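You operate a simulated robot arm through the tools that you are given. There is no shell and no other tool. Be economical: measure what you need, move in short steps, check, and stop when the job is done.

You are at the controls of a simulated two-armed robot. One attempt, no reset.

TASK
Take the red tea towel from the top of the oak linen table and lay it out flat on the stone counter.

Only the result counts: the job must be done as asked and must still hold three seconds after the hand-in. Knocking over, shifting, dropping, spilling or breaking anything else fails it. Flat cloth is picked up by pressing the open fingertips on it (5 to 10 N) and closing them slowly along it; thin cloth reads only 2 to 8 mm in the jaws.

THE ROBOT
Two 7-joint arms with two-finger parallel grippers on one trunk, on a base that drives. Base frame: it is fixed to the floor where the robot stands at the start and does not move with it; the origin is under the middle of the robot, x ahead of it, y to its left, z up; the surface under the hand at the start is at about z = 0.76. Units: m, degrees, N and s.
The left shoulder is at the start at [0.05, 0.168, 1.057], the right one opposite. With the tool pointing down near the work surface each hand reaches from about 0.22 to 0.66 m from the robot's upright axis, wherever it stands, measured 20 degrees to its own side. Places, roughly: red tea towel [0.6, -0.2, 0.8]; stone counter [3, -0.6, 1.1]. Payload 1.57 kg a hand.
Tool frame (each hand has its own): the origin (TCP) lies between the finger pads and is the grasp point; the fingertips stand 0.03 m ahead of it; z points along the fingers, y is the line along which they close. Largest opening 0.08 m; finger width 0.017, thickness 0.012; the body of the gripper, 0.04 by 0.082 m, starts 0.08 m behind the TCP.
Orientation is told as [roll, pitch, yaw] about the base's x, y, z axes, in that order, counted from this pose: with the fingers straight down and closing along the base's y, the tool's x points along the base's -x, its y along +y and its z along -z.

THE INTERFACE
- The arms move only by the tool nudge_tool. It takes "left_deltas", "right_deltas" or both (then of equal length, played together; a hand with none holds still); each is a list of rows, each an object of numbers (a shift or turn left out is 0, a gripper value left out holds the last): "dx", "dy", "dz": the shift along the tool's x, y, z in m; "rx", "ry", "rz": the turn, a rotation vector about the tool's x, y, z in rad; "hand": the gripper command, from -1 (shut) to 1 (fully open), values between in proportion. In form: [{"dx": .., "dy": .., "dz": .., "rx": .., "ry": .., "rz": .., "hand": ..}, ...]. A call has 1 to 10 rows; each row is the pose to reach, as a shift and turn from the pose commanded when the call began, along the tool's axes at that moment. Rows are played at 5 a second. More than 0.05 m and 8.6 degrees between two rows, or a gripper value outside its range, and nothing of the call is played. A pose out of reach is approached as far as the arm can. The call stops where the force on the tool passes 40 N (or 10 N more than at its start, if that is more) or the arm is blocked; 0.2 s more then pass. The fingers move at their own pace (about 0.045 m/s each) and stop on an object; they squeeze with about 39 N. The grip force told is the motor's: it shows also when the fingers shut on nothing. Time passes only in rows, and 0.2 s behind the last, so rows that repeat a pose let the fingers close. The reply holds the time, the measured pose of the TCP, the force on the tool along the base axes, the opening and the grip force, in the units named above and with some noise, with the torque about the TCP (base axes, N m) and any sound that the robot's microphone picked up.
- Cameras (640 x 400 px; columns grow to the right, rows downward): "scene" is now at [0.1137, -0.0339, 1.2502]; the picture's right is [-0.42, -0.91, 0.00], its down [-0.67, 0.30, -0.68] and it looks along [0.62, -0.28, -0.73] (base axes); focal length 258 px, centre (320, 200). "left" rides on the left gripper at [0.072, 0.007, -0.122] in its tool frame; the picture's right is [-0.09, 1.00, 0.00], its down [-0.84, -0.08, -0.54] and it looks along [-0.54, -0.05, 0.84] (tool axes); focal length 238 px, centre (320, 200). "right" rides on the right gripper at [0.072, -0.007, -0.122] in its tool frame; the picture's right is [0.09, 1.00, 0.00], its down [-0.84, 0.08, -0.54] and it looks along [-0.54, 0.05, 0.84] (tool axes); focal length 238 px, centre (320, 200). There is no depth. A picture from a camera that has moved, and an enlarged one, comes with that camera's place and axes in the base frame and with its lens.
- get_image(camera): a new picture of that camera. The clock stands still meanwhile.
- lift_body(by): slides the trunk up (or, below 0, down) by that many m; the arms and the scene camera ride with it, the base frame stays. It gives what a move gives, with no picture.
- steer(legs): drives the robot by 1 to 6 legs, each [ahead, left, turn to the left] in m, m and degrees, along the robot's own axes; the way and the turn of a leg run together, so that a leg with both is an arc; at most 1.5 m and 180 degrees a leg. The arms and the cameras ride along, it lands a little off, and it stops where it bumps. It gives what a move gives.
- head_to(pan, tilt): turns the head with the scene camera to pan (to the left, within 80 degrees either way) and tilt (down, from -29 to 69), counted from straight ahead of the robot. It gives what a move gives.
- enlarge(camera, box): a new picture of the part [left, top, right, bottom] of that camera's present view, enlarged. The clock stands still meanwhile.
- hand_in(): hands the job in; it is judged then, once.

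Go step by step. Nothing tells you exact positions but the pictures and the camera data: compare them with the known pose of the tool, close in by small moves and look again before you grip or let go. The budget is 120 turns and 92 pictures, counting those below and the enlarged ones. Unless the task says otherwise, let go and move clear before handing in, and close with one line.

The tools are called after "Call:" as a command line: name --argument value ..., lists and objects as JSON in quotes. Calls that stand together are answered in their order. nudge_tool: Moves the arms, as the interface text tells. Its arguments: {"type":"object","properties":{"left_deltas":{"type":"array"},"right_deltas":{"type":"array"}},"required":[]} The other tools are called the same way: lift_body (by) slides the trunk up or down; steer (legs) drives the base; head_to (pan, tilt) turns the head that bears the scene camera; get_image (camera) takes a picture; enlarge (camera, box) takes an enlarged picture of a part of a camera's view; hand_in () hands the job in.

At the start:

```text
time_s: 0.0
left_eef_pos: [0.5506, 0.0788, 0.9492]
left_orientation: [0.0, 0.0, 0.2]
left_contact_force: [0.0, -0.7, 0.3]
left_torque: [0.02, 0.03, 0.01]
left_grip_width: 0.08
left_gripper_force: 0.1
right_eef_pos: [0.3446, -0.3884, 0.9218]
right_orientation: [0.1, 0.0, 0.0]
right_contact_force: [-0.5, -0.3, -0.1]
right_torque: [-0.03, -0.02, -0.01]
right_grip_width: 0.0797
right_gripper_force: 0.1
trunk travel left (down, up): [-0.225, 0.218]
robot x, y, heading: [0.0008, 0.0001, -0.1]
head pan, tilt: [-24.6, 47.2]
```

scene: 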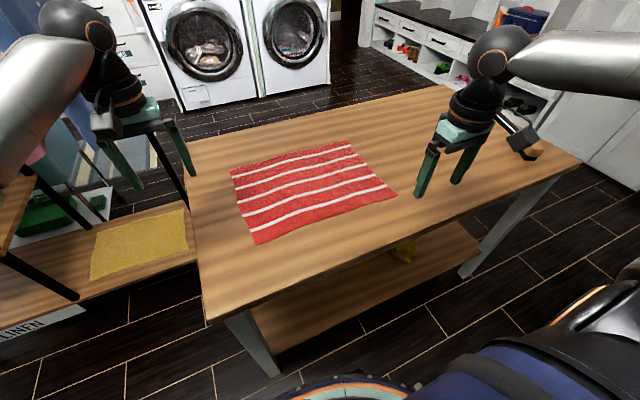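
right: 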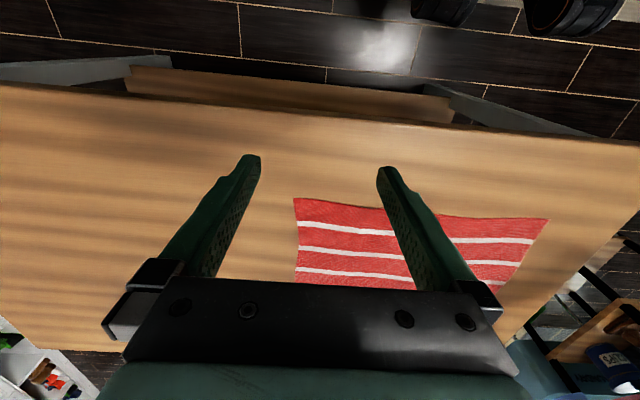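
left: 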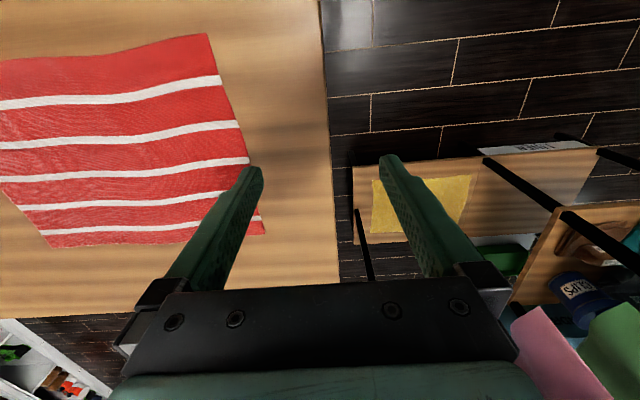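

The red towel lies flat on the oak table, spanning roughly x 0.46–0.74 and y −0.42 to −0.03. I'll look around for the stone counter before touching it.

Call:
head_to --pan -12 --tilt 10

Call:
get_image --camera "scene"

Call:
head_to --pan -70 --tilt 20

Call:
get_image --camera "scene"

Call:
head_to --pan 60 --tilt 25

Call:
get_image --camera "scene"

```text
time_s: 1.0
left_eef_pos: [0.5512, 0.0786, 0.9484]
left_orientation: [0.0, -0.1, 0.1]
left_contact_force: [0.0, 0.0, 0.5]
left_torque: [0.01, -0.01, -0.01]
left_grip_width: 0.08
left_gripper_force: 0.1
right_eef_pos: [0.3449, -0.3891, 0.9215]
right_orientation: [0.0, -0.1, 0.0]
right_contact_force: [-0.2, 0.0, -0.4]
right_torque: [0.02, -0.02, 0.02]
right_grip_width: 0.0799
right_gripper_force: 0.0
trunk travel left (down, up): [-0.225, 0.218]
robot x, y, heading: [0.0003, 0.0003, 0.3]
head pan, tilt: [-12.0, 10.0]
```

```text
88 pictures are left
camera scene: at [0.1324, -0.0203, 1.3081], right [-0.21, -0.98, 0.0], down [-0.17, 0.04, -0.98], along [0.96, -0.2, -0.17], focal length 258 px, centre (320, 200)
```

scene: 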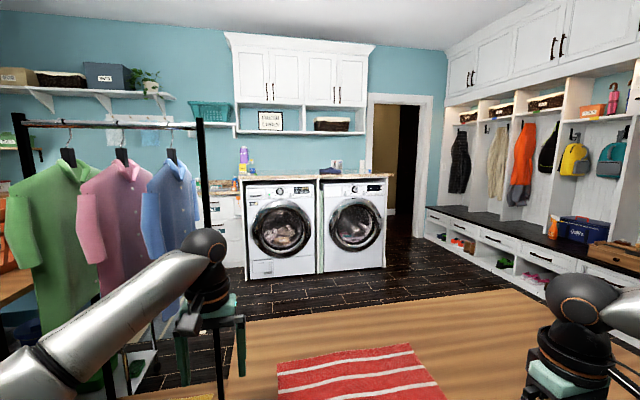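

```text
time_s: 2.3
left_eef_pos: [0.5503, 0.0791, 0.949]
left_orientation: [-0.1, 0.1, 0.2]
left_contact_force: [0.4, -0.3, 0.0]
left_torque: [-0.01, 0.02, -0.01]
left_grip_width: 0.0802
left_gripper_force: 0.1
right_eef_pos: [0.3437, -0.388, 0.9217]
right_orientation: [0.0, 0.0, -0.1]
right_contact_force: [-0.1, 0.1, 0.0]
right_torque: [0.0, -0.01, 0.01]
right_grip_width: 0.0801
right_gripper_force: 0.1
trunk travel left (down, up): [-0.225, 0.218]
robot x, y, heading: [0.0005, -0.005, 0.0]
head pan, tilt: [-70.0, 20.0]
```

```text
87 pictures are left
camera scene: at [0.0733, -0.0884, 1.2919], right [-0.94, -0.34, 0.0], down [-0.12, 0.32, -0.94], along [0.32, -0.88, -0.34], focal length 258 px, centre (320, 200)
```

scene: 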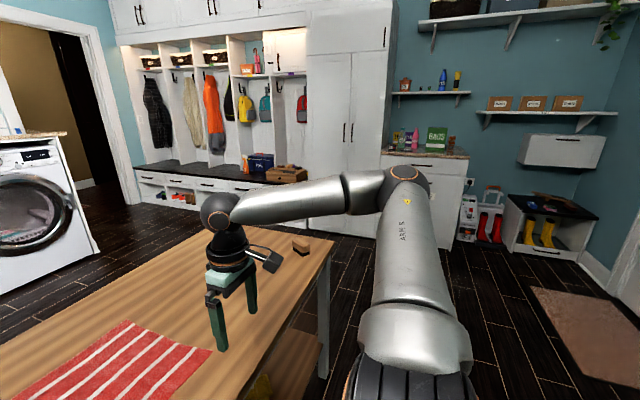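

```text
time_s: 4.4
left_eef_pos: [0.5516, 0.079, 0.9482]
left_orientation: [-0.1, 0.0, 0.1]
left_contact_force: [0.2, 0.3, -0.3]
left_torque: [-0.03, 0.0, -0.03]
left_grip_width: 0.0802
left_gripper_force: 0.0
right_eef_pos: [0.3439, -0.3887, 0.9229]
right_orientation: [0.1, -0.1, 0.0]
right_contact_force: [-1.0, 0.2, -0.4]
right_torque: [0.04, 0.01, 0.01]
right_grip_width: 0.0799
right_gripper_force: 0.0
trunk travel left (down, up): [-0.225, 0.218]
robot x, y, heading: [0.0009, 0.0009, 0.2]
head pan, tilt: [60.0, 25.0]
```

```text
86 pictures are left
camera scene: at [0.0875, 0.0789, 1.2838], right [0.87, -0.5, 0.0], down [-0.21, -0.37, -0.91], along [0.45, 0.78, -0.42], focal length 258 px, centre (320, 200)
```

scene: 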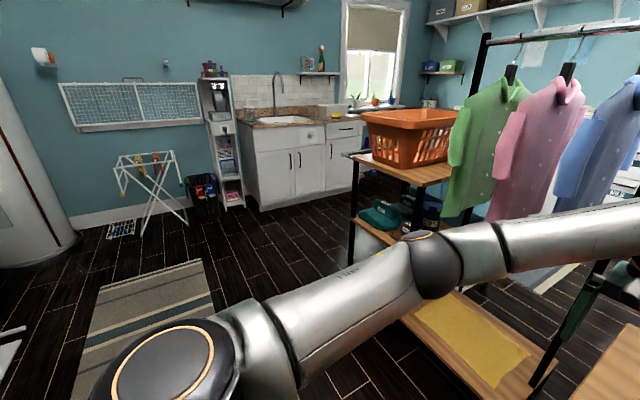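

The counter seems to be the stone slab over the washers (~x 2.8–3.2). I'll enlarge it to see its edges and what stands on it.

Call:
head_to --pan -12 --tilt 10

Call:
lift_body --by 0.21

Call:
enlarge --camera "scene" --box '[220, 90, 420, 215]'

Call:
get_image --camera "scene"

```text
time_s: 5.8
left_eef_pos: [0.5527, 0.0784, 0.9496]
left_orientation: [0.0, 0.0, 0.1]
left_contact_force: [-0.2, -0.3, 1.4]
left_torque: [0.01, -0.01, 0.03]
left_grip_width: 0.0801
left_gripper_force: 0.0
right_eef_pos: [0.3439, -0.3896, 0.9215]
right_orientation: [-0.1, 0.0, 0.0]
right_contact_force: [0.2, -0.2, -0.9]
right_torque: [-0.02, -0.02, -0.01]
right_grip_width: 0.08
right_gripper_force: 0.1
trunk travel left (down, up): [-0.225, 0.218]
robot x, y, heading: [0.0009, -0.0036, 0.0]
head pan, tilt: [-12.0, 10.0]
```

```text
time_s: 8.1
left_eef_pos: [0.5514, 0.0782, 1.1583]
left_orientation: [0.0, 0.0, 0.1]
left_contact_force: [0.2, -0.6, -0.4]
left_torque: [-0.01, -0.01, -0.02]
left_grip_width: 0.0799
left_gripper_force: 0.1
right_eef_pos: [0.344, -0.3885, 1.1318]
right_orientation: [0.0, 0.0, 0.0]
right_contact_force: [0.4, 0.3, 0.5]
right_torque: [0.0, -0.01, -0.02]
right_grip_width: 0.0801
right_gripper_force: 0.0
trunk travel left (down, up): [-0.435, 0.008]
robot x, y, heading: [0.0025, 0.0012, -0.1]
head pan, tilt: [-12.0, 10.0]
```

```text
3.20 times, centred on (320, 152) of scene
camera zoom: at [0.1325, -0.0203, 1.5182], right [-0.21, -0.98, 0.0], down [-0.17, 0.04, -0.98], along [0.96, -0.2, -0.17], focal length 826 px, centre (320, 352)
```

zoom: 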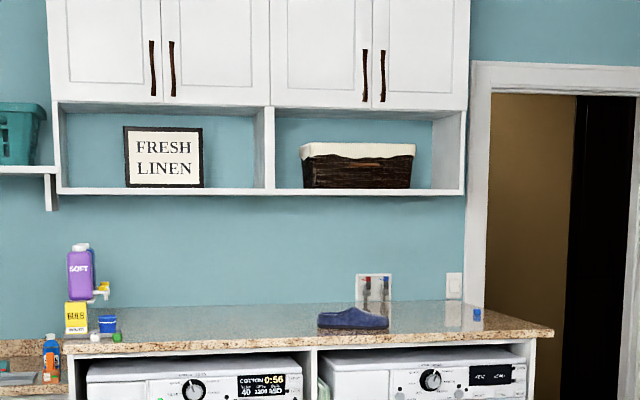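

```text
84 pictures are left
camera scene: at [0.1325, -0.0203, 1.5182], right [-0.21, -0.98, 0.0], down [-0.17, 0.04, -0.98], along [0.96, -0.2, -0.17], focal length 258 px, centre (320, 200)
```

scene: 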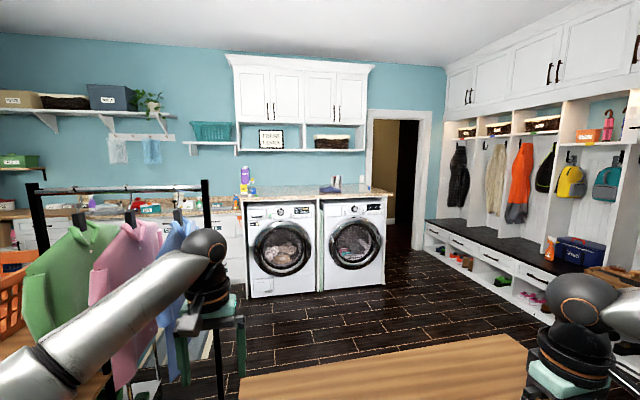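

The counter's front edge is at about x 2.75 and its top near z 1.1, with boxes at the left rear (y>0.07) and a slipper at y≈−0.6 to −0.85. So there is free space around y≈−0.27. First I'll centre the robot on the towel and lower the trunk again.

Call:
steer --legs '[[0, -0.22, 0]]'

Call:
lift_body --by -0.21

Call:
head_to --pan 0 --tilt 52

Call:
get_image --camera "scene"

```text
time_s: 10.6
left_eef_pos: [0.5512, -0.1365, 1.1579]
left_orientation: [0.0, 0.0, 0.1]
left_contact_force: [0.0, -0.5, 0.6]
left_torque: [0.02, 0.02, -0.02]
left_grip_width: 0.08
left_gripper_force: 0.1
right_eef_pos: [0.3444, -0.6053, 1.1316]
right_orientation: [-0.1, 0.0, -0.1]
right_contact_force: [-0.2, 0.0, 0.1]
right_torque: [-0.01, -0.01, 0.01]
right_grip_width: 0.0802
right_gripper_force: 0.1
trunk travel left (down, up): [-0.435, 0.008]
robot x, y, heading: [0.0027, -0.2127, -0.2]
head pan, tilt: [-12.0, 10.0]
```

```text
time_s: 12.9
left_eef_pos: [0.5519, -0.1372, 0.9498]
left_orientation: [0.0, 0.1, 0.0]
left_contact_force: [-0.5, -0.1, 1.1]
left_torque: [0.02, -0.01, -0.01]
left_grip_width: 0.0799
left_gripper_force: 0.1
right_eef_pos: [0.3444, -0.6046, 0.9229]
right_orientation: [0.1, 0.0, 0.0]
right_contact_force: [0.2, 0.4, -0.1]
right_torque: [0.0, 0.04, 0.0]
right_grip_width: 0.0804
right_gripper_force: 0.1
trunk travel left (down, up): [-0.225, 0.218]
robot x, y, heading: [0.0029, -0.2161, 0.2]
head pan, tilt: [-12.0, 10.0]
```

```text
time_s: 13.9
left_eef_pos: [0.5514, -0.136, 0.9486]
left_orientation: [0.0, 0.0, 0.1]
left_contact_force: [-0.3, -0.7, -0.1]
left_torque: [0.01, 0.01, -0.05]
left_grip_width: 0.0799
left_gripper_force: 0.0
right_eef_pos: [0.3438, -0.6046, 0.9213]
right_orientation: [0.0, 0.0, 0.0]
right_contact_force: [-0.1, -0.9, 0.0]
right_torque: [0.0, 0.04, -0.01]
right_grip_width: 0.0799
right_gripper_force: 0.1
trunk travel left (down, up): [-0.225, 0.218]
robot x, y, heading: [-0.0009, -0.2147, -0.1]
head pan, tilt: [0.0, 52.0]
```

```text
83 pictures are left
camera scene: at [0.1165, -0.2168, 1.2437], right [0.0, -1.0, 0.0], down [-0.79, 0.0, -0.62], along [0.62, 0.0, -0.79], focal length 258 px, centre (320, 200)
```

scene: 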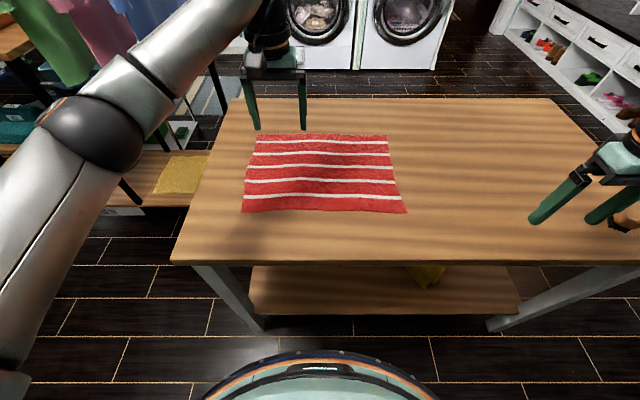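

The towel's near corners are about (0.46, −0.04) and (0.46, −0.416). I'll bring both hands above a point just inside each near corner, half open.

Call:
nudge_tool --left_deltas '[{"dx": 0.012, "dy": 0.01, "dz": 0.0165, "hand": 0}, {"dx": 0.024, "dy": 0.02, "dz": 0.033}, {"dx": 0.036, "dy": 0.03, "dz": 0.0495}, {"dx": 0.048, "dy": 0.04, "dz": 0.066}, {"dx": 0.06, "dy": 0.05, "dz": 0.0825}, {"dx": 0.071, "dy": 0.061, "dz": 0.099}]' --right_deltas '[{"dx": -0.0227, "dy": 0.0377, "dz": 0.0117, "hand": 0}, {"dx": -0.0453, "dy": 0.0753, "dz": 0.0233}, {"dx": -0.068, "dy": 0.113, "dz": 0.035}, {"dx": -0.0907, "dy": 0.1507, "dz": 0.0467}, {"dx": -0.1133, "dy": 0.1883, "dz": 0.0583}, {"dx": -0.136, "dy": 0.226, "dz": 0.071}]'

Call:
get_image --camera "left"

Call:
get_image --camera "right"

Call:
get_image --camera "scene"

```text
time_s: 15.3
left_eef_pos: [0.4806, -0.0765, 0.8494]
left_orientation: [-0.1, 0.0, 0.1]
left_contact_force: [-0.5, -0.4, 0.5]
left_torque: [0.02, -0.05, 0.0]
left_grip_width: 0.0401
left_gripper_force: 0.2
right_eef_pos: [0.4709, -0.3909, 0.8591]
right_orientation: [0.2, -0.1, -0.1]
right_contact_force: [-0.1, 0.1, 0.4]
right_torque: [0.01, 0.02, 0.0]
right_grip_width: 0.0401
right_gripper_force: 0.0
right hand out of reach, approached as far as the arm can: row 6
trunk travel left (down, up): [-0.225, 0.218]
robot x, y, heading: [0.002, -0.2163, -0.1]
head pan, tilt: [0.0, 52.0]
```

```text
82 pictures are left
camera left: at [0.409, -0.0686, 0.9724], right [0.09, 1.0, 0.0], down [0.84, -0.08, 0.54], along [0.54, -0.05, -0.84], focal length 238 px, centre (320, 200)
```

left: 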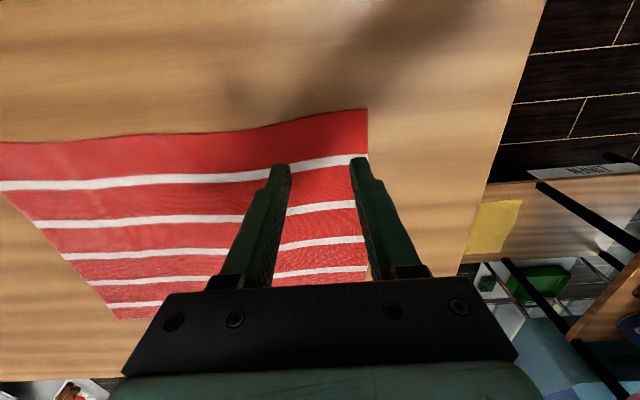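

```text
81 pictures are left
camera right: at [0.3984, -0.398, 0.9813], right [-0.09, 1.0, 0.0], down [0.84, 0.08, 0.54], along [0.54, 0.05, -0.84], focal length 238 px, centre (320, 200)
```

right: 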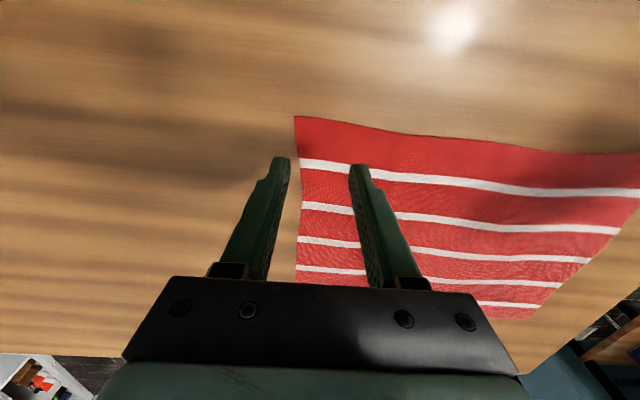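

```text
80 pictures are left
camera scene: at [0.1159, -0.2166, 1.2438], right [0.0, -1.0, 0.0], down [-0.79, 0.0, -0.62], along [0.62, 0.0, -0.79], focal length 258 px, centre (320, 200)
```

scene: 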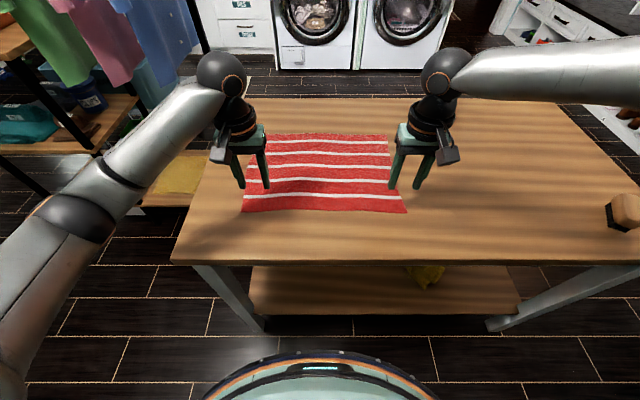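

Both hands are over the cloth, but the right one stopped slightly short and sits ~2 cm too far out. I'll nudge it inwards.

Call:
nudge_tool --right_deltas '[{"dx": -0.003, "dy": 0.01, "dz": 0.0}, {"dx": -0.006, "dy": 0.02, "dz": 0.01}, {"dx": -0.006, "dy": 0.02, "dz": 0.01}]'

```text
time_s: 16.1
left_eef_pos: [0.4815, -0.0765, 0.8494]
left_orientation: [0.0, 0.1, 0.2]
left_contact_force: [0.6, 0.1, -0.3]
left_torque: [0.01, -0.02, -0.01]
left_grip_width: 0.0399
left_gripper_force: 0.2
right_eef_pos: [0.464, -0.3864, 0.8548]
right_orientation: [0.1, -0.2, 0.0]
right_contact_force: [-0.4, -0.2, 0.4]
right_torque: [0.02, -0.02, -0.02]
right_grip_width: 0.0401
right_gripper_force: 0.0
right hand out of reach, approached as far as the arm can: row 1, 2, 3
trunk travel left (down, up): [-0.225, 0.218]
robot x, y, heading: [-0.0029, -0.2149, -0.1]
head pan, tilt: [0.0, 52.0]
```

The right arm seems to be near a joint limit in its present posture. I'll try relieving it by turning the tool a little about its axis.

Call:
nudge_tool --right_deltas '[{"rz": -0.13}, {"rz": -0.26}, {"dx": -0.008, "dy": 0.005, "rz": -0.35}, {"dx": -0.015, "dy": 0.01, "rz": -0.35}]'

Call:
head_to --pan -50 --tilt 40

Call:
get_image --camera "scene"

```text
time_s: 17.1
left_eef_pos: [0.4808, -0.0775, 0.8496]
left_orientation: [0.0, -0.1, 0.1]
left_contact_force: [-1.1, 0.1, -0.1]
left_torque: [0.0, -0.02, 0.04]
left_grip_width: 0.0398
left_gripper_force: 0.0
right_eef_pos: [0.4685, -0.3883, 0.8599]
right_orientation: [0.0, 0.0, 20.1]
right_contact_force: [0.0, -0.2, -0.5]
right_torque: [0.02, -0.03, 0.02]
right_grip_width: 0.0402
right_gripper_force: 0.1
right hand out of reach, approached as far as the arm can: row 3, 4
trunk travel left (down, up): [-0.225, 0.218]
robot x, y, heading: [0.0014, -0.2183, 0.1]
head pan, tilt: [0.0, 52.0]
```

```text
time_s: 18.3
left_eef_pos: [0.4813, -0.0768, 0.8504]
left_orientation: [0.0, 0.0, 0.1]
left_contact_force: [0.6, 1.0, -0.5]
left_torque: [0.03, -0.01, -0.02]
left_grip_width: 0.0398
left_gripper_force: 0.2
right_eef_pos: [0.4687, -0.3893, 0.8587]
right_orientation: [0.0, -0.1, 20.0]
right_contact_force: [-0.6, -0.4, 0.2]
right_torque: [0.0, -0.01, -0.03]
right_grip_width: 0.0399
right_gripper_force: 0.0
trunk travel left (down, up): [-0.225, 0.218]
robot x, y, heading: [0.0007, -0.2121, -0.0]
head pan, tilt: [-50.0, 40.0]
```

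```text
79 pictures are left
camera scene: at [0.096, -0.2819, 1.2605], right [-0.77, -0.64, 0.0], down [-0.41, 0.49, -0.77], along [0.49, -0.59, -0.64], focal length 258 px, centre (320, 200)
```

scene: 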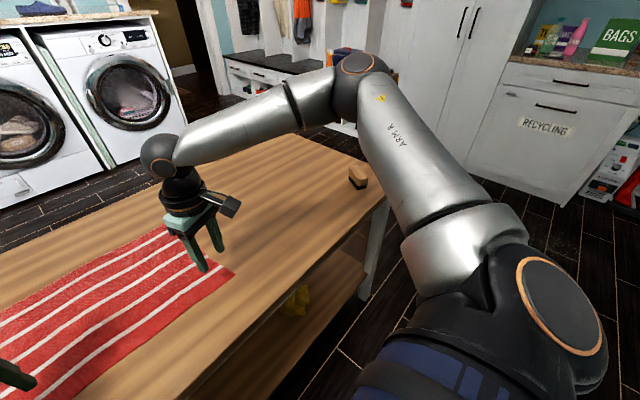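

The right elbow is swung high and wide, which limits its inward reach. Moving the base 0.1 m left gives the right hand a more comfortable angle.

Call:
steer --legs '[[0, 0.1, 0]]'

Call:
nudge_tool --right_deltas '[{"rz": 0.14}, {"rz": 0.28}, {"rz": 0.35}]'

```text
time_s: 19.9
left_eef_pos: [0.4811, 0.0226, 0.8501]
left_orientation: [0.0, 0.0, 0.1]
left_contact_force: [0.0, -0.5, 0.1]
left_torque: [-0.02, 0.03, -0.02]
left_grip_width: 0.0399
left_gripper_force: 0.0
right_eef_pos: [0.4685, -0.2901, 0.8598]
right_orientation: [0.0, -0.1, 20.0]
right_contact_force: [0.8, -0.3, 0.0]
right_torque: [0.01, 0.02, 0.01]
right_grip_width: 0.0404
right_gripper_force: 0.1
trunk travel left (down, up): [-0.225, 0.218]
robot x, y, heading: [0.0008, -0.1167, 0.0]
head pan, tilt: [-50.0, 40.0]
```

```text
time_s: 20.7
left_eef_pos: [0.4822, 0.0229, 0.8487]
left_orientation: [0.0, -0.1, 0.0]
left_contact_force: [0.6, 0.4, 0.8]
left_torque: [0.03, 0.0, -0.02]
left_grip_width: 0.0399
left_gripper_force: 0.2
right_eef_pos: [0.4681, -0.2898, 0.8598]
right_orientation: [0.0, -0.1, -0.1]
right_contact_force: [-0.1, 0.1, -0.6]
right_torque: [0.03, -0.02, 0.02]
right_grip_width: 0.0401
right_gripper_force: 0.1
trunk travel left (down, up): [-0.225, 0.218]
robot x, y, heading: [-0.0003, -0.1158, 0.1]
head pan, tilt: [-50.0, 40.0]
```

Call:
nudge_tool --left_deltas '[{"dy": -0.03}, {"dy": -0.06}, {"dy": -0.095}, {"dy": -0.095, "dz": 0.02}]' --right_deltas '[{"dy": -0.03}, {"dy": -0.06}, {"dx": -0.01, "dy": -0.08}, {"dx": -0.01, "dy": -0.08, "dz": 0.03}]'

```text
time_s: 21.7
left_eef_pos: [0.4829, -0.0729, 0.8299]
left_orientation: [-0.1, 0.0, 0.1]
left_contact_force: [-0.9, 0.3, 0.0]
left_torque: [-0.01, 0.04, 0.01]
left_grip_width: 0.0401
left_gripper_force: 0.1
right_eef_pos: [0.4776, -0.3704, 0.8294]
right_orientation: [0.1, -0.1, 0.0]
right_contact_force: [0.5, 0.6, 0.4]
right_torque: [0.0, -0.02, 0.02]
right_grip_width: 0.0399
right_gripper_force: 0.1
trunk travel left (down, up): [-0.225, 0.218]
robot x, y, heading: [-0.0002, -0.1192, 0.1]
head pan, tilt: [-50.0, 40.0]
```

Both targets are now reachable. I'll check the wrist cameras, then go down slowly.

Call:
nudge_tool --left_deltas '[{"dz": 0.01}, {"dz": 0.02}, {"dz": 0.028}]' --right_deltas '[{"dz": 0.01}, {"dz": 0.02}, {"dz": 0.028}]'

Call:
get_image --camera "left"

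Call:
get_image --camera "right"

```text
time_s: 22.5
left_eef_pos: [0.481, -0.0723, 0.8014]
left_orientation: [0.0, 0.1, 0.1]
left_contact_force: [-0.3, -0.3, -0.1]
left_torque: [-0.03, -0.02, 0.0]
left_grip_width: 0.0403
left_gripper_force: 0.1
right_eef_pos: [0.4771, -0.3708, 0.8004]
right_orientation: [0.0, 0.0, 0.0]
right_contact_force: [0.3, -0.2, -0.8]
right_torque: [0.01, 0.0, 0.01]
right_grip_width: 0.04
right_gripper_force: 0.0
trunk travel left (down, up): [-0.225, 0.218]
robot x, y, heading: [-0.0003, -0.1168, 0.1]
head pan, tilt: [-50.0, 40.0]
```

```text
78 pictures are left
camera left: at [0.409, -0.0654, 0.9242], right [0.09, 1.0, 0.0], down [0.84, -0.08, 0.54], along [0.54, -0.05, -0.84], focal length 238 px, centre (320, 200)
```

left: 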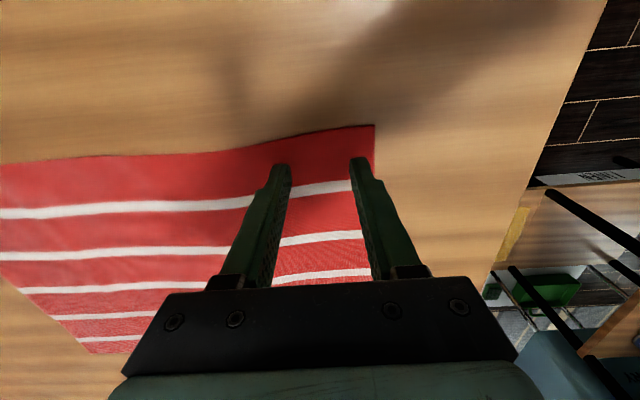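

```text
77 pictures are left
camera right: at [0.4039, -0.3767, 0.9244], right [-0.09, 1.0, 0.0], down [0.84, 0.08, 0.54], along [0.54, 0.05, -0.84], focal length 238 px, centre (320, 200)
```

right: 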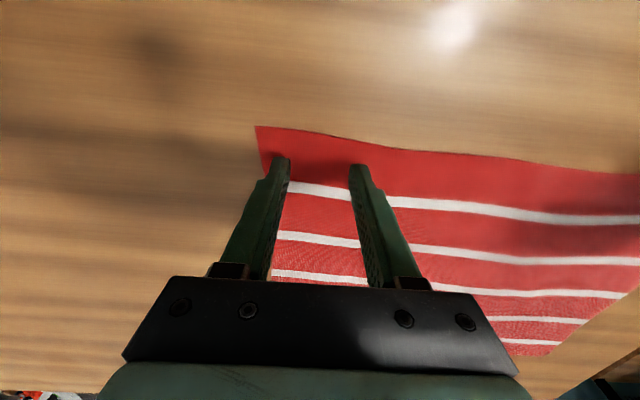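

Both pairs of fingertips are just inside the corners. I'll lower until light contact.

Call:
nudge_tool --left_deltas '[{"dz": 0.003}, {"dz": 0.006}, {"dz": 0.008}]' --right_deltas '[{"dy": 0.003, "dz": 0.003}, {"dy": 0.003, "dz": 0.006}, {"dy": 0.003, "dz": 0.008}]'

```text
time_s: 23.3
left_eef_pos: [0.4805, -0.0724, 0.7944]
left_orientation: [0.1, 0.0, 0.0]
left_contact_force: [0.4, 0.9, -0.1]
left_torque: [0.02, 0.05, -0.04]
left_grip_width: 0.0402
left_gripper_force: 0.1
right_eef_pos: [0.4762, -0.3674, 0.7934]
right_orientation: [0.1, 0.1, 0.0]
right_contact_force: [-0.6, 0.3, 0.3]
right_torque: [-0.03, -0.02, -0.01]
right_grip_width: 0.0399
right_gripper_force: 0.0
trunk travel left (down, up): [-0.225, 0.218]
robot x, y, heading: [0.0006, -0.1127, 0.2]
head pan, tilt: [-50.0, 40.0]
```

Call:
nudge_tool --left_deltas '[{"dz": 0.001}, {"dz": 0.002}, {"dz": 0.003}, {"dz": 0.004}]' --right_deltas '[{"dz": 0.001}, {"dz": 0.002}, {"dz": 0.003}, {"dz": 0.004}]'

```text
time_s: 24.3
left_eef_pos: [0.4808, -0.0727, 0.7907]
left_orientation: [0.0, -0.3, 0.2]
left_contact_force: [-1.7, 0.9, 10.6]
left_torque: [0.19, 0.09, 0.0]
left_grip_width: 0.0401
left_gripper_force: 0.1
right_eef_pos: [0.4773, -0.3672, 0.7905]
right_orientation: [0.0, -0.3, 0.1]
right_contact_force: [-1.8, -0.7, 9.1]
right_torque: [-0.06, 0.08, 0.01]
right_grip_width: 0.0402
right_gripper_force: 0.1
trunk travel left (down, up): [-0.225, 0.218]
robot x, y, heading: [0.0002, -0.1169, 0.1]
head pan, tilt: [-50.0, 40.0]
```

Contact is about 10 N on both hands. Now I'll close slowly along the cloth.

Call:
nudge_tool --left_deltas '[{"dz": -0.0005, "hand": -0.12}, {"dz": -0.0005, "hand": -0.25}, {"dz": -0.0005, "hand": -0.38}, {"dz": -0.0005, "hand": -0.5}, {"dz": -0.0005, "hand": -0.62}, {"dz": -0.0005, "hand": -0.75}, {"dz": -0.0005, "hand": -0.88}, {"dz": -0.0005, "hand": -1}, {"dz": -0.0005, "hand": -1}, {"dz": -0.0005, "hand": -1}]' --right_deltas '[{"hand": -0.12}, {"hand": -0.25}, {"hand": -0.38}, {"hand": -0.5}, {"hand": -0.62}, {"hand": -0.75}, {"hand": -0.88}, {"hand": -1}, {"hand": -1}, {"hand": -1}]'

Call:
get_image --camera "left"

Call:
get_image --camera "right"

```text
time_s: 26.5
left_eef_pos: [0.4807, -0.0748, 0.7906]
left_orientation: [-0.2, -0.1, -0.1]
left_contact_force: [0.4, -16.2, 9.8]
left_torque: [-0.44, 0.02, 0.04]
left_grip_width: 0.0022
left_gripper_force: 23.8
right_eef_pos: [0.4777, -0.3666, 0.7914]
right_orientation: [0.2, -0.3, 0.1]
right_contact_force: [-0.4, 13.8, 15.6]
right_torque: [0.41, 0.11, 0.12]
right_grip_width: 0.0027
right_gripper_force: 23.3
trunk travel left (down, up): [-0.225, 0.218]
robot x, y, heading: [-0.0018, -0.1167, -0.4]
head pan, tilt: [-50.0, 40.0]
```

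```text
76 pictures are left
camera left: at [0.4084, -0.0658, 0.9139], right [0.09, 1.0, 0.0], down [0.84, -0.08, 0.54], along [0.54, -0.05, -0.84], focal length 238 px, centre (320, 200)
```

left: 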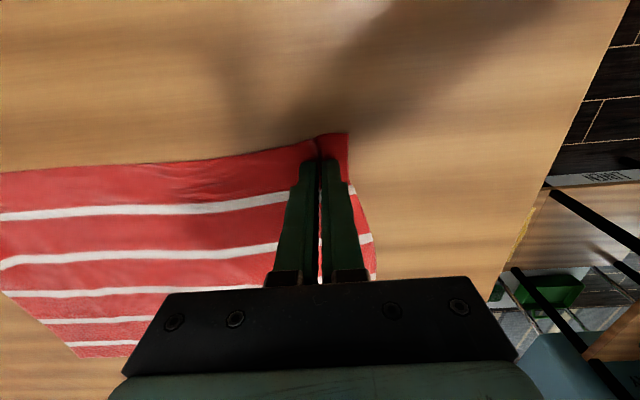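

```text
75 pictures are left
camera right: at [0.4037, -0.3723, 0.9145], right [-0.09, 1.0, 0.0], down [0.83, 0.08, 0.55], along [0.54, 0.05, -0.84], focal length 238 px, centre (320, 200)
```

right: 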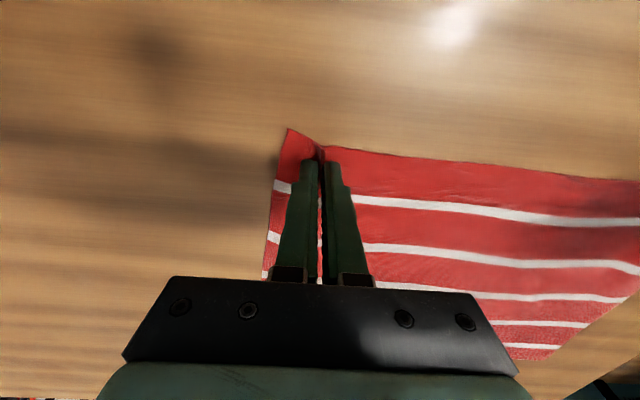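

Both hands hold the cloth (2–3 mm in the jaws) with some tension between them. I'll lift while easing the hands slightly together.

Call:
nudge_tool --left_deltas '[{"dy": -0.007, "dz": -0.005}, {"dy": -0.012, "dz": -0.03}, {"dy": -0.012, "dz": -0.06}, {"dy": -0.012, "dz": -0.1}]' --right_deltas '[{"dy": 0.003, "dz": -0.005}, {"dy": 0.006, "dz": -0.03}, {"dy": 0.006, "dz": -0.06}, {"dy": 0.006, "dz": -0.1}]'

Call:
head_to --pan -10 --tilt 45

Call:
get_image --camera "scene"

```text
time_s: 27.5
left_eef_pos: [0.4812, -0.0843, 0.8879]
left_orientation: [0.1, 0.1, 0.1]
left_contact_force: [-0.6, -0.6, 0.2]
left_torque: [0.01, 0.04, 0.0]
left_grip_width: 0.0017
left_gripper_force: 23.6
right_eef_pos: [0.4761, -0.3616, 0.8879]
right_orientation: [0.1, 0.0, -0.1]
right_contact_force: [-0.7, 0.3, -0.2]
right_torque: [0.04, -0.02, -0.01]
right_grip_width: 0.0024
right_gripper_force: 23.7
trunk travel left (down, up): [-0.225, 0.218]
robot x, y, heading: [0.0017, -0.1155, 0.1]
head pan, tilt: [-50.0, 40.0]
```

```text
time_s: 28.5
left_eef_pos: [0.482, -0.0841, 0.8875]
left_orientation: [0.0, 0.0, 0.0]
left_contact_force: [0.4, -0.1, -0.2]
left_torque: [0.03, -0.04, -0.02]
left_grip_width: 0.002
left_gripper_force: 23.9
right_eef_pos: [0.4767, -0.3615, 0.8871]
right_orientation: [0.0, 0.1, 0.1]
right_contact_force: [0.2, -0.4, 0.3]
right_torque: [-0.01, -0.04, 0.02]
right_grip_width: 0.0023
right_gripper_force: 24.2
trunk travel left (down, up): [-0.225, 0.218]
robot x, y, heading: [-0.0012, -0.1196, -0.0]
head pan, tilt: [-10.0, 45.0]
```

```text
74 pictures are left
camera scene: at [0.1215, -0.1326, 1.2533], right [-0.17, -0.98, 0.0], down [-0.7, 0.12, -0.71], along [0.7, -0.12, -0.71], focal length 258 px, centre (320, 200)
```

scene: 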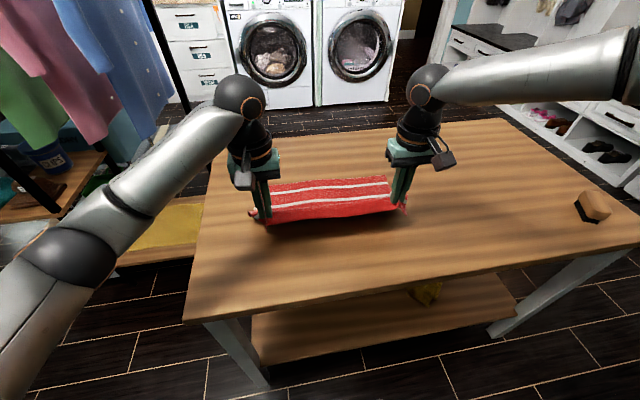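

The towel hangs by both corners. I'll raise the trunk so it clears the table, then back off, checking the picture.

Call:
lift_body --by 0.215

Call:
get_image --camera "scene"

Call:
steer --legs '[[-0.35, 0, 0]]'

Call:
head_to --pan -65 --tilt 30

Call:
get_image --camera "scene"

```text
time_s: 30.8
left_eef_pos: [0.4821, -0.0841, 1.1024]
left_orientation: [0.0, 0.0, 0.1]
left_contact_force: [0.0, -0.3, -0.8]
left_torque: [-0.04, -0.02, 0.03]
left_grip_width: 0.0021
left_gripper_force: 23.4
right_eef_pos: [0.4768, -0.3624, 1.1028]
right_orientation: [0.2, -0.1, 0.1]
right_contact_force: [-0.8, -0.4, 0.0]
right_torque: [0.01, -0.03, 0.02]
right_grip_width: 0.0023
right_gripper_force: 23.8
trunk travel left (down, up): [-0.44, 0.003]
robot x, y, heading: [-0.0008, -0.1199, -0.1]
head pan, tilt: [-10.0, 45.0]
```

```text
73 pictures are left
camera scene: at [0.1216, -0.1326, 1.4682], right [-0.17, -0.98, 0.0], down [-0.7, 0.12, -0.71], along [0.7, -0.12, -0.71], focal length 258 px, centre (320, 200)
```

scene: 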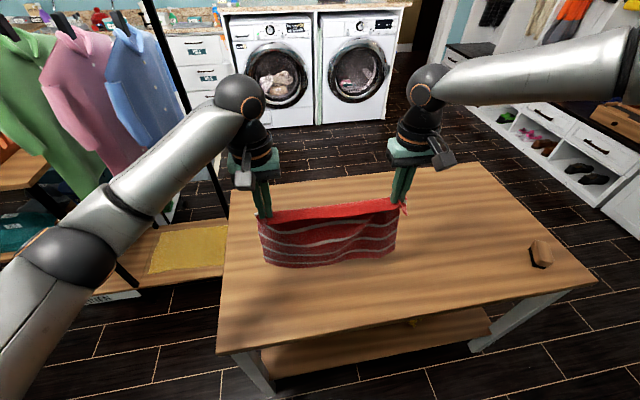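

```text
time_s: 33.1
left_eef_pos: [0.1332, -0.0819, 1.1027]
left_orientation: [0.0, 0.0, 0.6]
left_contact_force: [-0.6, -1.0, -1.6]
left_torque: [-0.02, 0.01, 0.0]
left_grip_width: 0.0021
left_gripper_force: 23.8
right_eef_pos: [0.1292, -0.3602, 1.1021]
right_orientation: [0.0, 0.0, 0.3]
right_contact_force: [-0.8, 1.5, 0.3]
right_torque: [0.03, -0.01, 0.02]
right_grip_width: 0.0024
right_gripper_force: 24.1
trunk travel left (down, up): [-0.44, 0.003]
robot x, y, heading: [-0.3472, -0.1193, 0.2]
head pan, tilt: [-10.0, 45.0]
```

```text
time_s: 34.3
left_eef_pos: [0.1334, -0.0822, 1.1028]
left_orientation: [0.0, 0.0, 0.4]
left_contact_force: [0.2, -0.9, -0.3]
left_torque: [-0.02, 0.03, 0.03]
left_grip_width: 0.0018
left_gripper_force: 23.2
right_eef_pos: [0.1309, -0.3597, 1.1013]
right_orientation: [0.0, 0.0, 0.4]
right_contact_force: [-0.5, 1.0, -0.6]
right_torque: [0.04, 0.0, 0.04]
right_grip_width: 0.0022
right_gripper_force: 24.1
trunk travel left (down, up): [-0.44, 0.003]
robot x, y, heading: [-0.3474, -0.12, 0.5]
head pan, tilt: [-65.0, 30.0]
```

```text
72 pictures are left
camera scene: at [-0.2676, -0.201, 1.4909], right [-0.9, -0.43, 0.0], down [-0.21, 0.45, -0.87], along [0.37, -0.78, -0.5], focal length 258 px, centre (320, 200)
```

scene: 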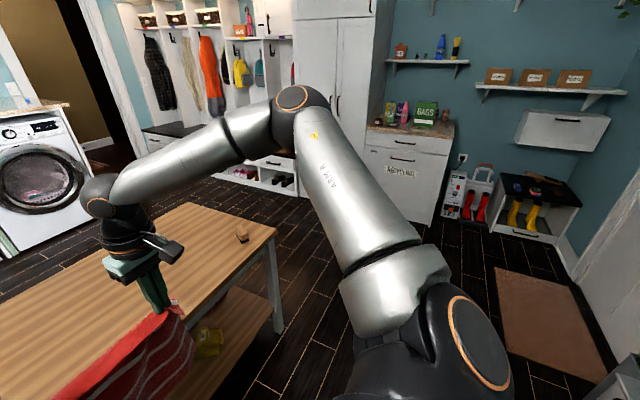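

The way to the right of the table is clear down to cabinets at y≈−2.5. I'll drive right to y≈−1.5, then look ahead.

Call:
steer --legs '[[0, -0.7, 0], [0, -0.68, 0]]'

Call:
get_image --camera "scene"

Call:
head_to --pan 0 --tilt 35

Call:
get_image --camera "scene"

```text
time_s: 46.6
left_eef_pos: [0.1613, -1.4195, 1.1029]
left_orientation: [0.1, -0.1, 2.0]
left_contact_force: [-0.5, -1.0, 0.2]
left_torque: [-0.02, 0.02, -0.01]
left_grip_width: 0.0016
left_gripper_force: 23.6
right_eef_pos: [0.1657, -1.6971, 1.1026]
right_orientation: [0.1, 0.1, 1.7]
right_contact_force: [0.3, 0.2, 0.4]
right_torque: [0.03, -0.01, 0.03]
right_grip_width: 0.002
right_gripper_force: 23.6
trunk travel left (down, up): [-0.44, 0.003]
robot x, y, heading: [-0.319, -1.4698, 1.8]
head pan, tilt: [-65.0, 30.0]
```

```text
71 pictures are left
camera scene: at [-0.237, -1.549, 1.4909], right [-0.89, -0.45, 0.0], down [-0.23, 0.45, -0.87], along [0.39, -0.77, -0.5], focal length 258 px, centre (320, 200)
```

scene: 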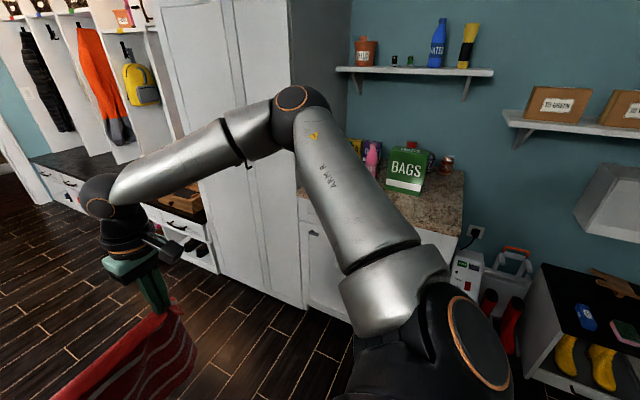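

```text
time_s: 48.0
left_eef_pos: [0.1623, -1.4198, 1.1016]
left_orientation: [0.0, 0.0, 2.0]
left_contact_force: [0.2, 0.4, 0.1]
left_torque: [0.0, 0.02, 0.0]
left_grip_width: 0.0016
left_gripper_force: 23.6
right_eef_pos: [0.165, -1.6973, 1.1024]
right_orientation: [0.2, -0.1, 1.8]
right_contact_force: [0.3, 0.9, 0.2]
right_torque: [0.05, -0.02, -0.02]
right_grip_width: 0.0027
right_gripper_force: 23.8
trunk travel left (down, up): [-0.44, 0.003]
robot x, y, heading: [-0.3227, -1.4682, 1.6]
head pan, tilt: [0.0, 35.0]
```

```text
70 pictures are left
camera scene: at [-0.1897, -1.4655, 1.4831], right [0.03, -1.0, 0.0], down [-0.57, -0.02, -0.82], along [0.82, 0.03, -0.57], focal length 258 px, centre (320, 200)
```

scene: 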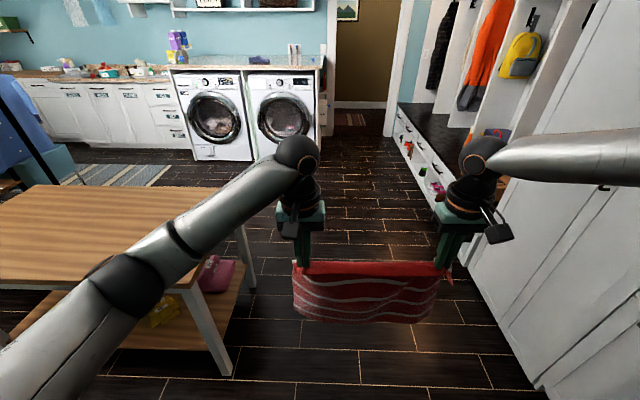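

The aisle ahead is clear between the table (y>−1.0) and the cabinets (y≈−2.5). I'll drive forward past the table.

Call:
steer --legs '[[0.7, -0.03, -1.7], [1.2, 0, 0]]'

Call:
get_image --camera "scene"

Call:
head_to --pan 45 --tilt 25

Call:
get_image --camera "scene"

```text
time_s: 57.5
left_eef_pos: [2.0646, -1.476, 1.1022]
left_orientation: [0.1, 0.0, -0.7]
left_contact_force: [-0.7, 0.1, 0.1]
left_torque: [0.02, 0.04, 0.02]
left_grip_width: 0.0016
left_gripper_force: 23.5
right_eef_pos: [2.0566, -1.7533, 1.1024]
right_orientation: [0.0, 0.0, -0.9]
right_contact_force: [-0.4, -0.2, -0.5]
right_torque: [0.03, 0.0, -0.03]
right_grip_width: 0.0024
right_gripper_force: 23.9
trunk travel left (down, up): [-0.44, 0.003]
robot x, y, heading: [1.584, -1.5058, -0.8]
head pan, tilt: [0.0, 35.0]
```

```text
69 pictures are left
camera scene: at [1.7121, -1.5049, 1.483], right [-0.01, -1.0, 0.0], down [-0.57, 0.01, -0.82], along [0.82, -0.01, -0.57], focal length 258 px, centre (320, 200)
```

scene: 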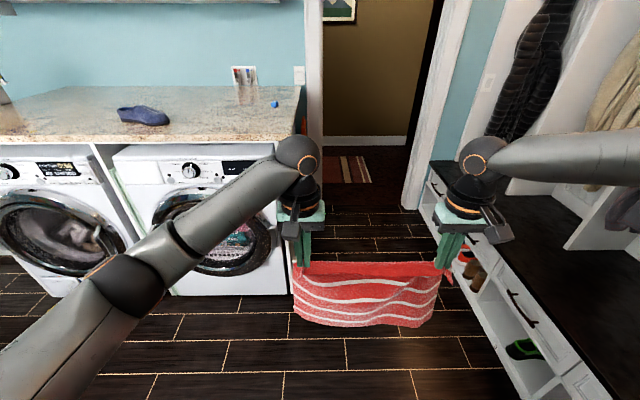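

```text
time_s: 58.7
left_eef_pos: [2.0658, -1.4762, 1.1012]
left_orientation: [0.0, 0.0, -0.8]
left_contact_force: [0.3, -0.2, 0.9]
left_torque: [0.0, -0.03, 0.01]
left_grip_width: 0.0021
left_gripper_force: 23.7
right_eef_pos: [2.0561, -1.7522, 1.1023]
right_orientation: [0.0, 0.1, -0.7]
right_contact_force: [-0.2, 0.2, -0.4]
right_torque: [0.04, 0.01, 0.03]
right_grip_width: 0.0023
right_gripper_force: 23.6
trunk travel left (down, up): [-0.44, 0.003]
robot x, y, heading: [1.584, -1.5009, -1.1]
head pan, tilt: [45.0, 25.0]
```

```text
68 pictures are left
camera scene: at [1.6899, -1.4395, 1.4988], right [0.7, -0.72, 0.0], down [-0.3, -0.29, -0.91], along [0.65, 0.63, -0.42], focal length 258 px, centre (320, 200)
```

scene: 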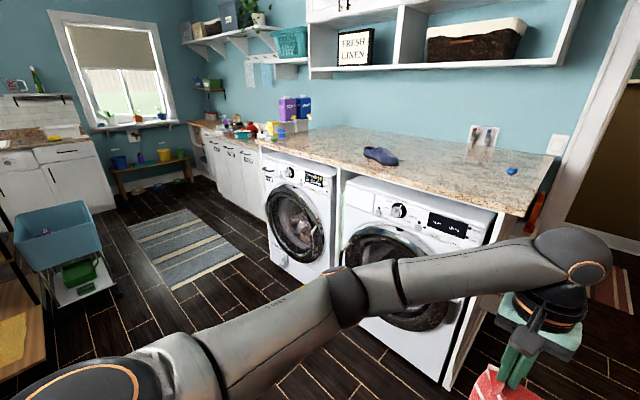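

The counter top is at z≈1.11 with its front edge at x≈2.64, and the slipper spans y≈−0.86 to −0.55. The free area is centred near y≈−0.22, so I'll drive left in two steps and look at the rack side.

Call:
steer --legs '[[0.13, 0, 1], [0, 0.75, 0]]'

Call:
head_to --pan 75 --tilt 30

Call:
get_image --camera "scene"

```text
time_s: 66.6
left_eef_pos: [2.1938, -0.7114, 1.1023]
left_orientation: [0.0, 0.0, 0.3]
left_contact_force: [-0.2, -0.2, 0.2]
left_torque: [0.01, 0.0, -0.03]
left_grip_width: 0.0016
left_gripper_force: 23.6
right_eef_pos: [2.1908, -0.9892, 1.103]
right_orientation: [0.0, 0.0, 0.3]
right_contact_force: [-0.1, 0.0, -0.7]
right_torque: [0.02, -0.01, 0.02]
right_grip_width: 0.0025
right_gripper_force: 23.2
trunk travel left (down, up): [-0.44, 0.003]
robot x, y, heading: [1.7096, -0.7467, 0.1]
head pan, tilt: [45.0, 25.0]
```

```text
time_s: 67.5
left_eef_pos: [2.1948, -0.7108, 1.1019]
left_orientation: [0.0, 0.1, 0.3]
left_contact_force: [-0.7, 0.4, 0.3]
left_torque: [0.0, 0.01, 0.01]
left_grip_width: 0.002
left_gripper_force: 22.9
right_eef_pos: [2.1905, -0.9896, 1.1026]
right_orientation: [0.0, -0.1, 0.3]
right_contact_force: [0.0, 0.2, -0.4]
right_torque: [0.0, 0.0, -0.01]
right_grip_width: 0.002
right_gripper_force: 23.4
trunk travel left (down, up): [-0.44, 0.003]
robot x, y, heading: [1.7095, -0.7502, 0.3]
head pan, tilt: [75.0, 30.0]
```

```text
67 pictures are left
camera scene: at [1.7765, -0.6598, 1.4909], right [0.97, -0.26, 0.0], down [-0.13, -0.48, -0.87], along [0.22, 0.84, -0.5], focal length 258 px, centre (320, 200)
```

scene: 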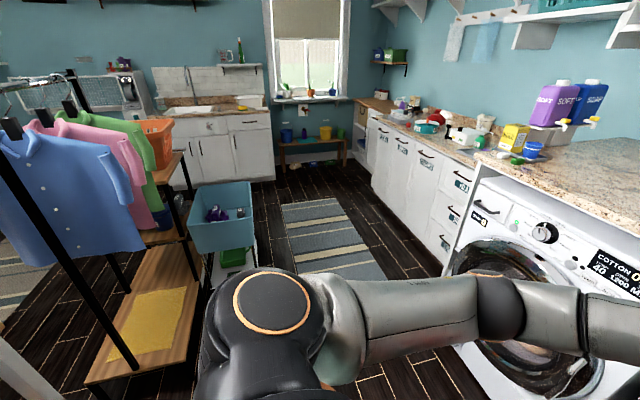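

The rack and cart stay beyond y≈0.45 on the left, so I can go on to y≈−0.11.

Call:
steer --legs '[[0, 0.63, 0]]'

Call:
head_to --pan -5 --tilt 35

Call:
get_image --camera "scene"

```text
time_s: 73.7
left_eef_pos: [2.1897, -0.0671, 1.1026]
left_orientation: [0.0, 0.0, 0.7]
left_contact_force: [0.1, -0.6, -0.2]
left_torque: [-0.02, 0.01, 0.0]
left_grip_width: 0.0019
left_gripper_force: 23.4
right_eef_pos: [2.1869, -0.3435, 1.1018]
right_orientation: [0.0, 0.1, 0.4]
right_contact_force: [-0.7, 0.5, -0.2]
right_torque: [0.0, -0.06, 0.02]
right_grip_width: 0.0026
right_gripper_force: 23.8
trunk travel left (down, up): [-0.44, 0.003]
robot x, y, heading: [1.7105, -0.1041, 0.4]
head pan, tilt: [75.0, 30.0]
```

```text
time_s: 75.2
left_eef_pos: [2.1895, -0.0678, 1.1022]
left_orientation: [-0.1, 0.1, 0.6]
left_contact_force: [-0.5, -0.5, 0.5]
left_torque: [0.0, 0.01, -0.01]
left_grip_width: 0.0017
left_gripper_force: 23.4
right_eef_pos: [2.1869, -0.3452, 1.1019]
right_orientation: [-0.1, 0.1, 0.5]
right_contact_force: [-0.6, 0.5, -0.4]
right_torque: [0.02, 0.0, 0.04]
right_grip_width: 0.0022
right_gripper_force: 24.0
trunk travel left (down, up): [-0.44, 0.003]
robot x, y, heading: [1.7102, -0.1049, 0.3]
head pan, tilt: [-5.0, 35.0]
```

```text
66 pictures are left
camera scene: at [1.837, -0.1115, 1.4831], right [-0.08, -1.0, 0.0], down [-0.57, 0.04, -0.82], along [0.82, -0.06, -0.57], focal length 258 px, centre (320, 200)
```

scene: 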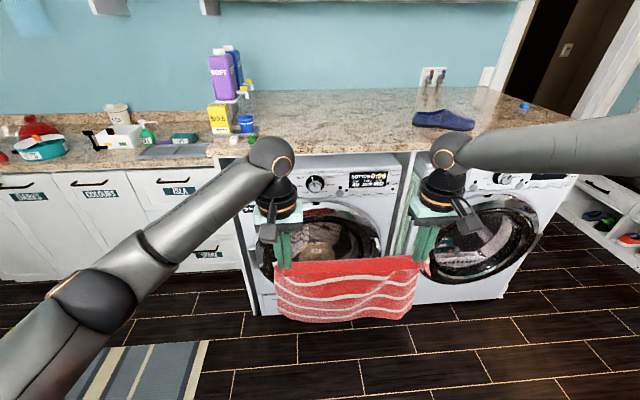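

I see the free area between the small green item (y≈0.07) and the slipper (y≈−0.56). I'll shift right by 0.065 m, then raise the hands and tilt the fingers forward to gain reach over the counter.

Call:
steer --legs '[[0, -0.065, 0]]'

Call:
nudge_tool --left_deltas '[{"dz": -0.015, "ry": -0.14}, {"dz": -0.03, "ry": -0.28}, {"dz": -0.045, "ry": -0.42}, {"dz": -0.06, "ry": -0.56}, {"dz": -0.07, "ry": -0.7}]' --right_deltas '[{"dz": -0.015, "ry": -0.14}, {"dz": -0.03, "ry": -0.28}, {"dz": -0.045, "ry": -0.42}, {"dz": -0.06, "ry": -0.56}, {"dz": -0.07, "ry": -0.7}]'

Call:
get_image --camera "scene"

Call:
head_to --pan 0 --tilt 69

Call:
get_image --camera "scene"

```text
time_s: 76.4
left_eef_pos: [2.1889, -0.1307, 1.1027]
left_orientation: [0.0, 0.0, 0.6]
left_contact_force: [-0.4, 0.5, -0.7]
left_torque: [0.01, 0.02, 0.02]
left_grip_width: 0.0021
left_gripper_force: 23.7
right_eef_pos: [2.1857, -0.4076, 1.1031]
right_orientation: [0.1, 0.0, 0.5]
right_contact_force: [-0.1, 0.3, -0.3]
right_torque: [0.04, 0.0, -0.02]
right_grip_width: 0.0022
right_gripper_force: 24.2
trunk travel left (down, up): [-0.44, 0.003]
robot x, y, heading: [1.7092, -0.1657, 0.5]
head pan, tilt: [-5.0, 35.0]
```

```text
time_s: 77.6
left_eef_pos: [2.1889, -0.1308, 1.1745]
left_orientation: [0.0, -40.2, 0.6]
left_contact_force: [-0.8, -0.5, -0.8]
left_torque: [-0.01, 0.01, -0.02]
left_grip_width: 0.0018
left_gripper_force: 23.5
right_eef_pos: [2.1858, -0.4085, 1.1722]
right_orientation: [0.2, -40.3, 0.4]
right_contact_force: [0.1, 1.0, 0.2]
right_torque: [0.04, 0.04, 0.05]
right_grip_width: 0.0023
right_gripper_force: 23.5
trunk travel left (down, up): [-0.44, 0.003]
robot x, y, heading: [1.7071, -0.1676, 0.5]
head pan, tilt: [-5.0, 35.0]
```

```text
65 pictures are left
camera scene: at [1.837, -0.1751, 1.4831], right [-0.08, -1.0, 0.0], down [-0.57, 0.05, -0.82], along [0.82, -0.06, -0.57], focal length 258 px, centre (320, 200)
```

scene: 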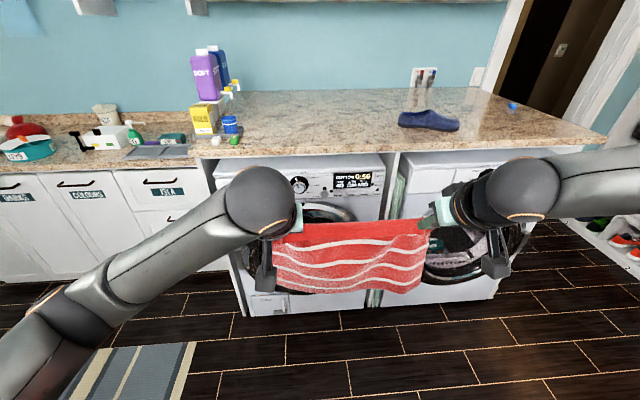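

```text
time_s: 78.6
left_eef_pos: [2.189, -0.1305, 1.1717]
left_orientation: [0.0, -40.1, 0.5]
left_contact_force: [0.7, -1.1, -0.5]
left_torque: [-0.01, 0.01, 0.0]
left_grip_width: 0.0019
left_gripper_force: 22.7
right_eef_pos: [2.1872, -0.4082, 1.1726]
right_orientation: [0.2, -40.0, 0.3]
right_contact_force: [-0.8, 1.1, -0.2]
right_torque: [0.0, 0.0, 0.02]
right_grip_width: 0.0024
right_gripper_force: 24.2
trunk travel left (down, up): [-0.44, 0.003]
robot x, y, heading: [1.7065, -0.1666, 0.5]
head pan, tilt: [0.0, 68.8]
```

```text
64 pictures are left
camera scene: at [1.8057, -0.1677, 1.4394], right [0.01, -1.0, 0.0], down [-0.93, -0.01, -0.36], along [0.36, 0.0, -0.93], focal length 258 px, centre (320, 200)
```

scene: 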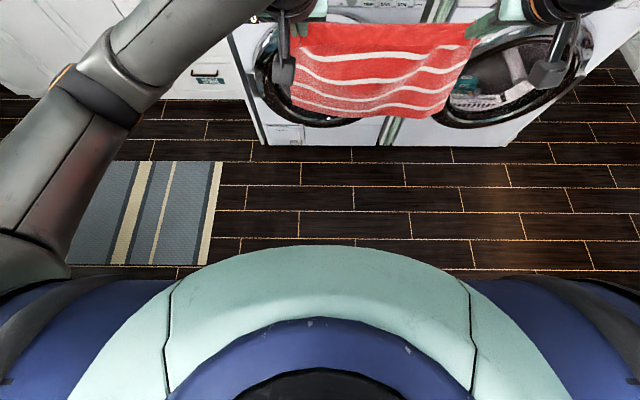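

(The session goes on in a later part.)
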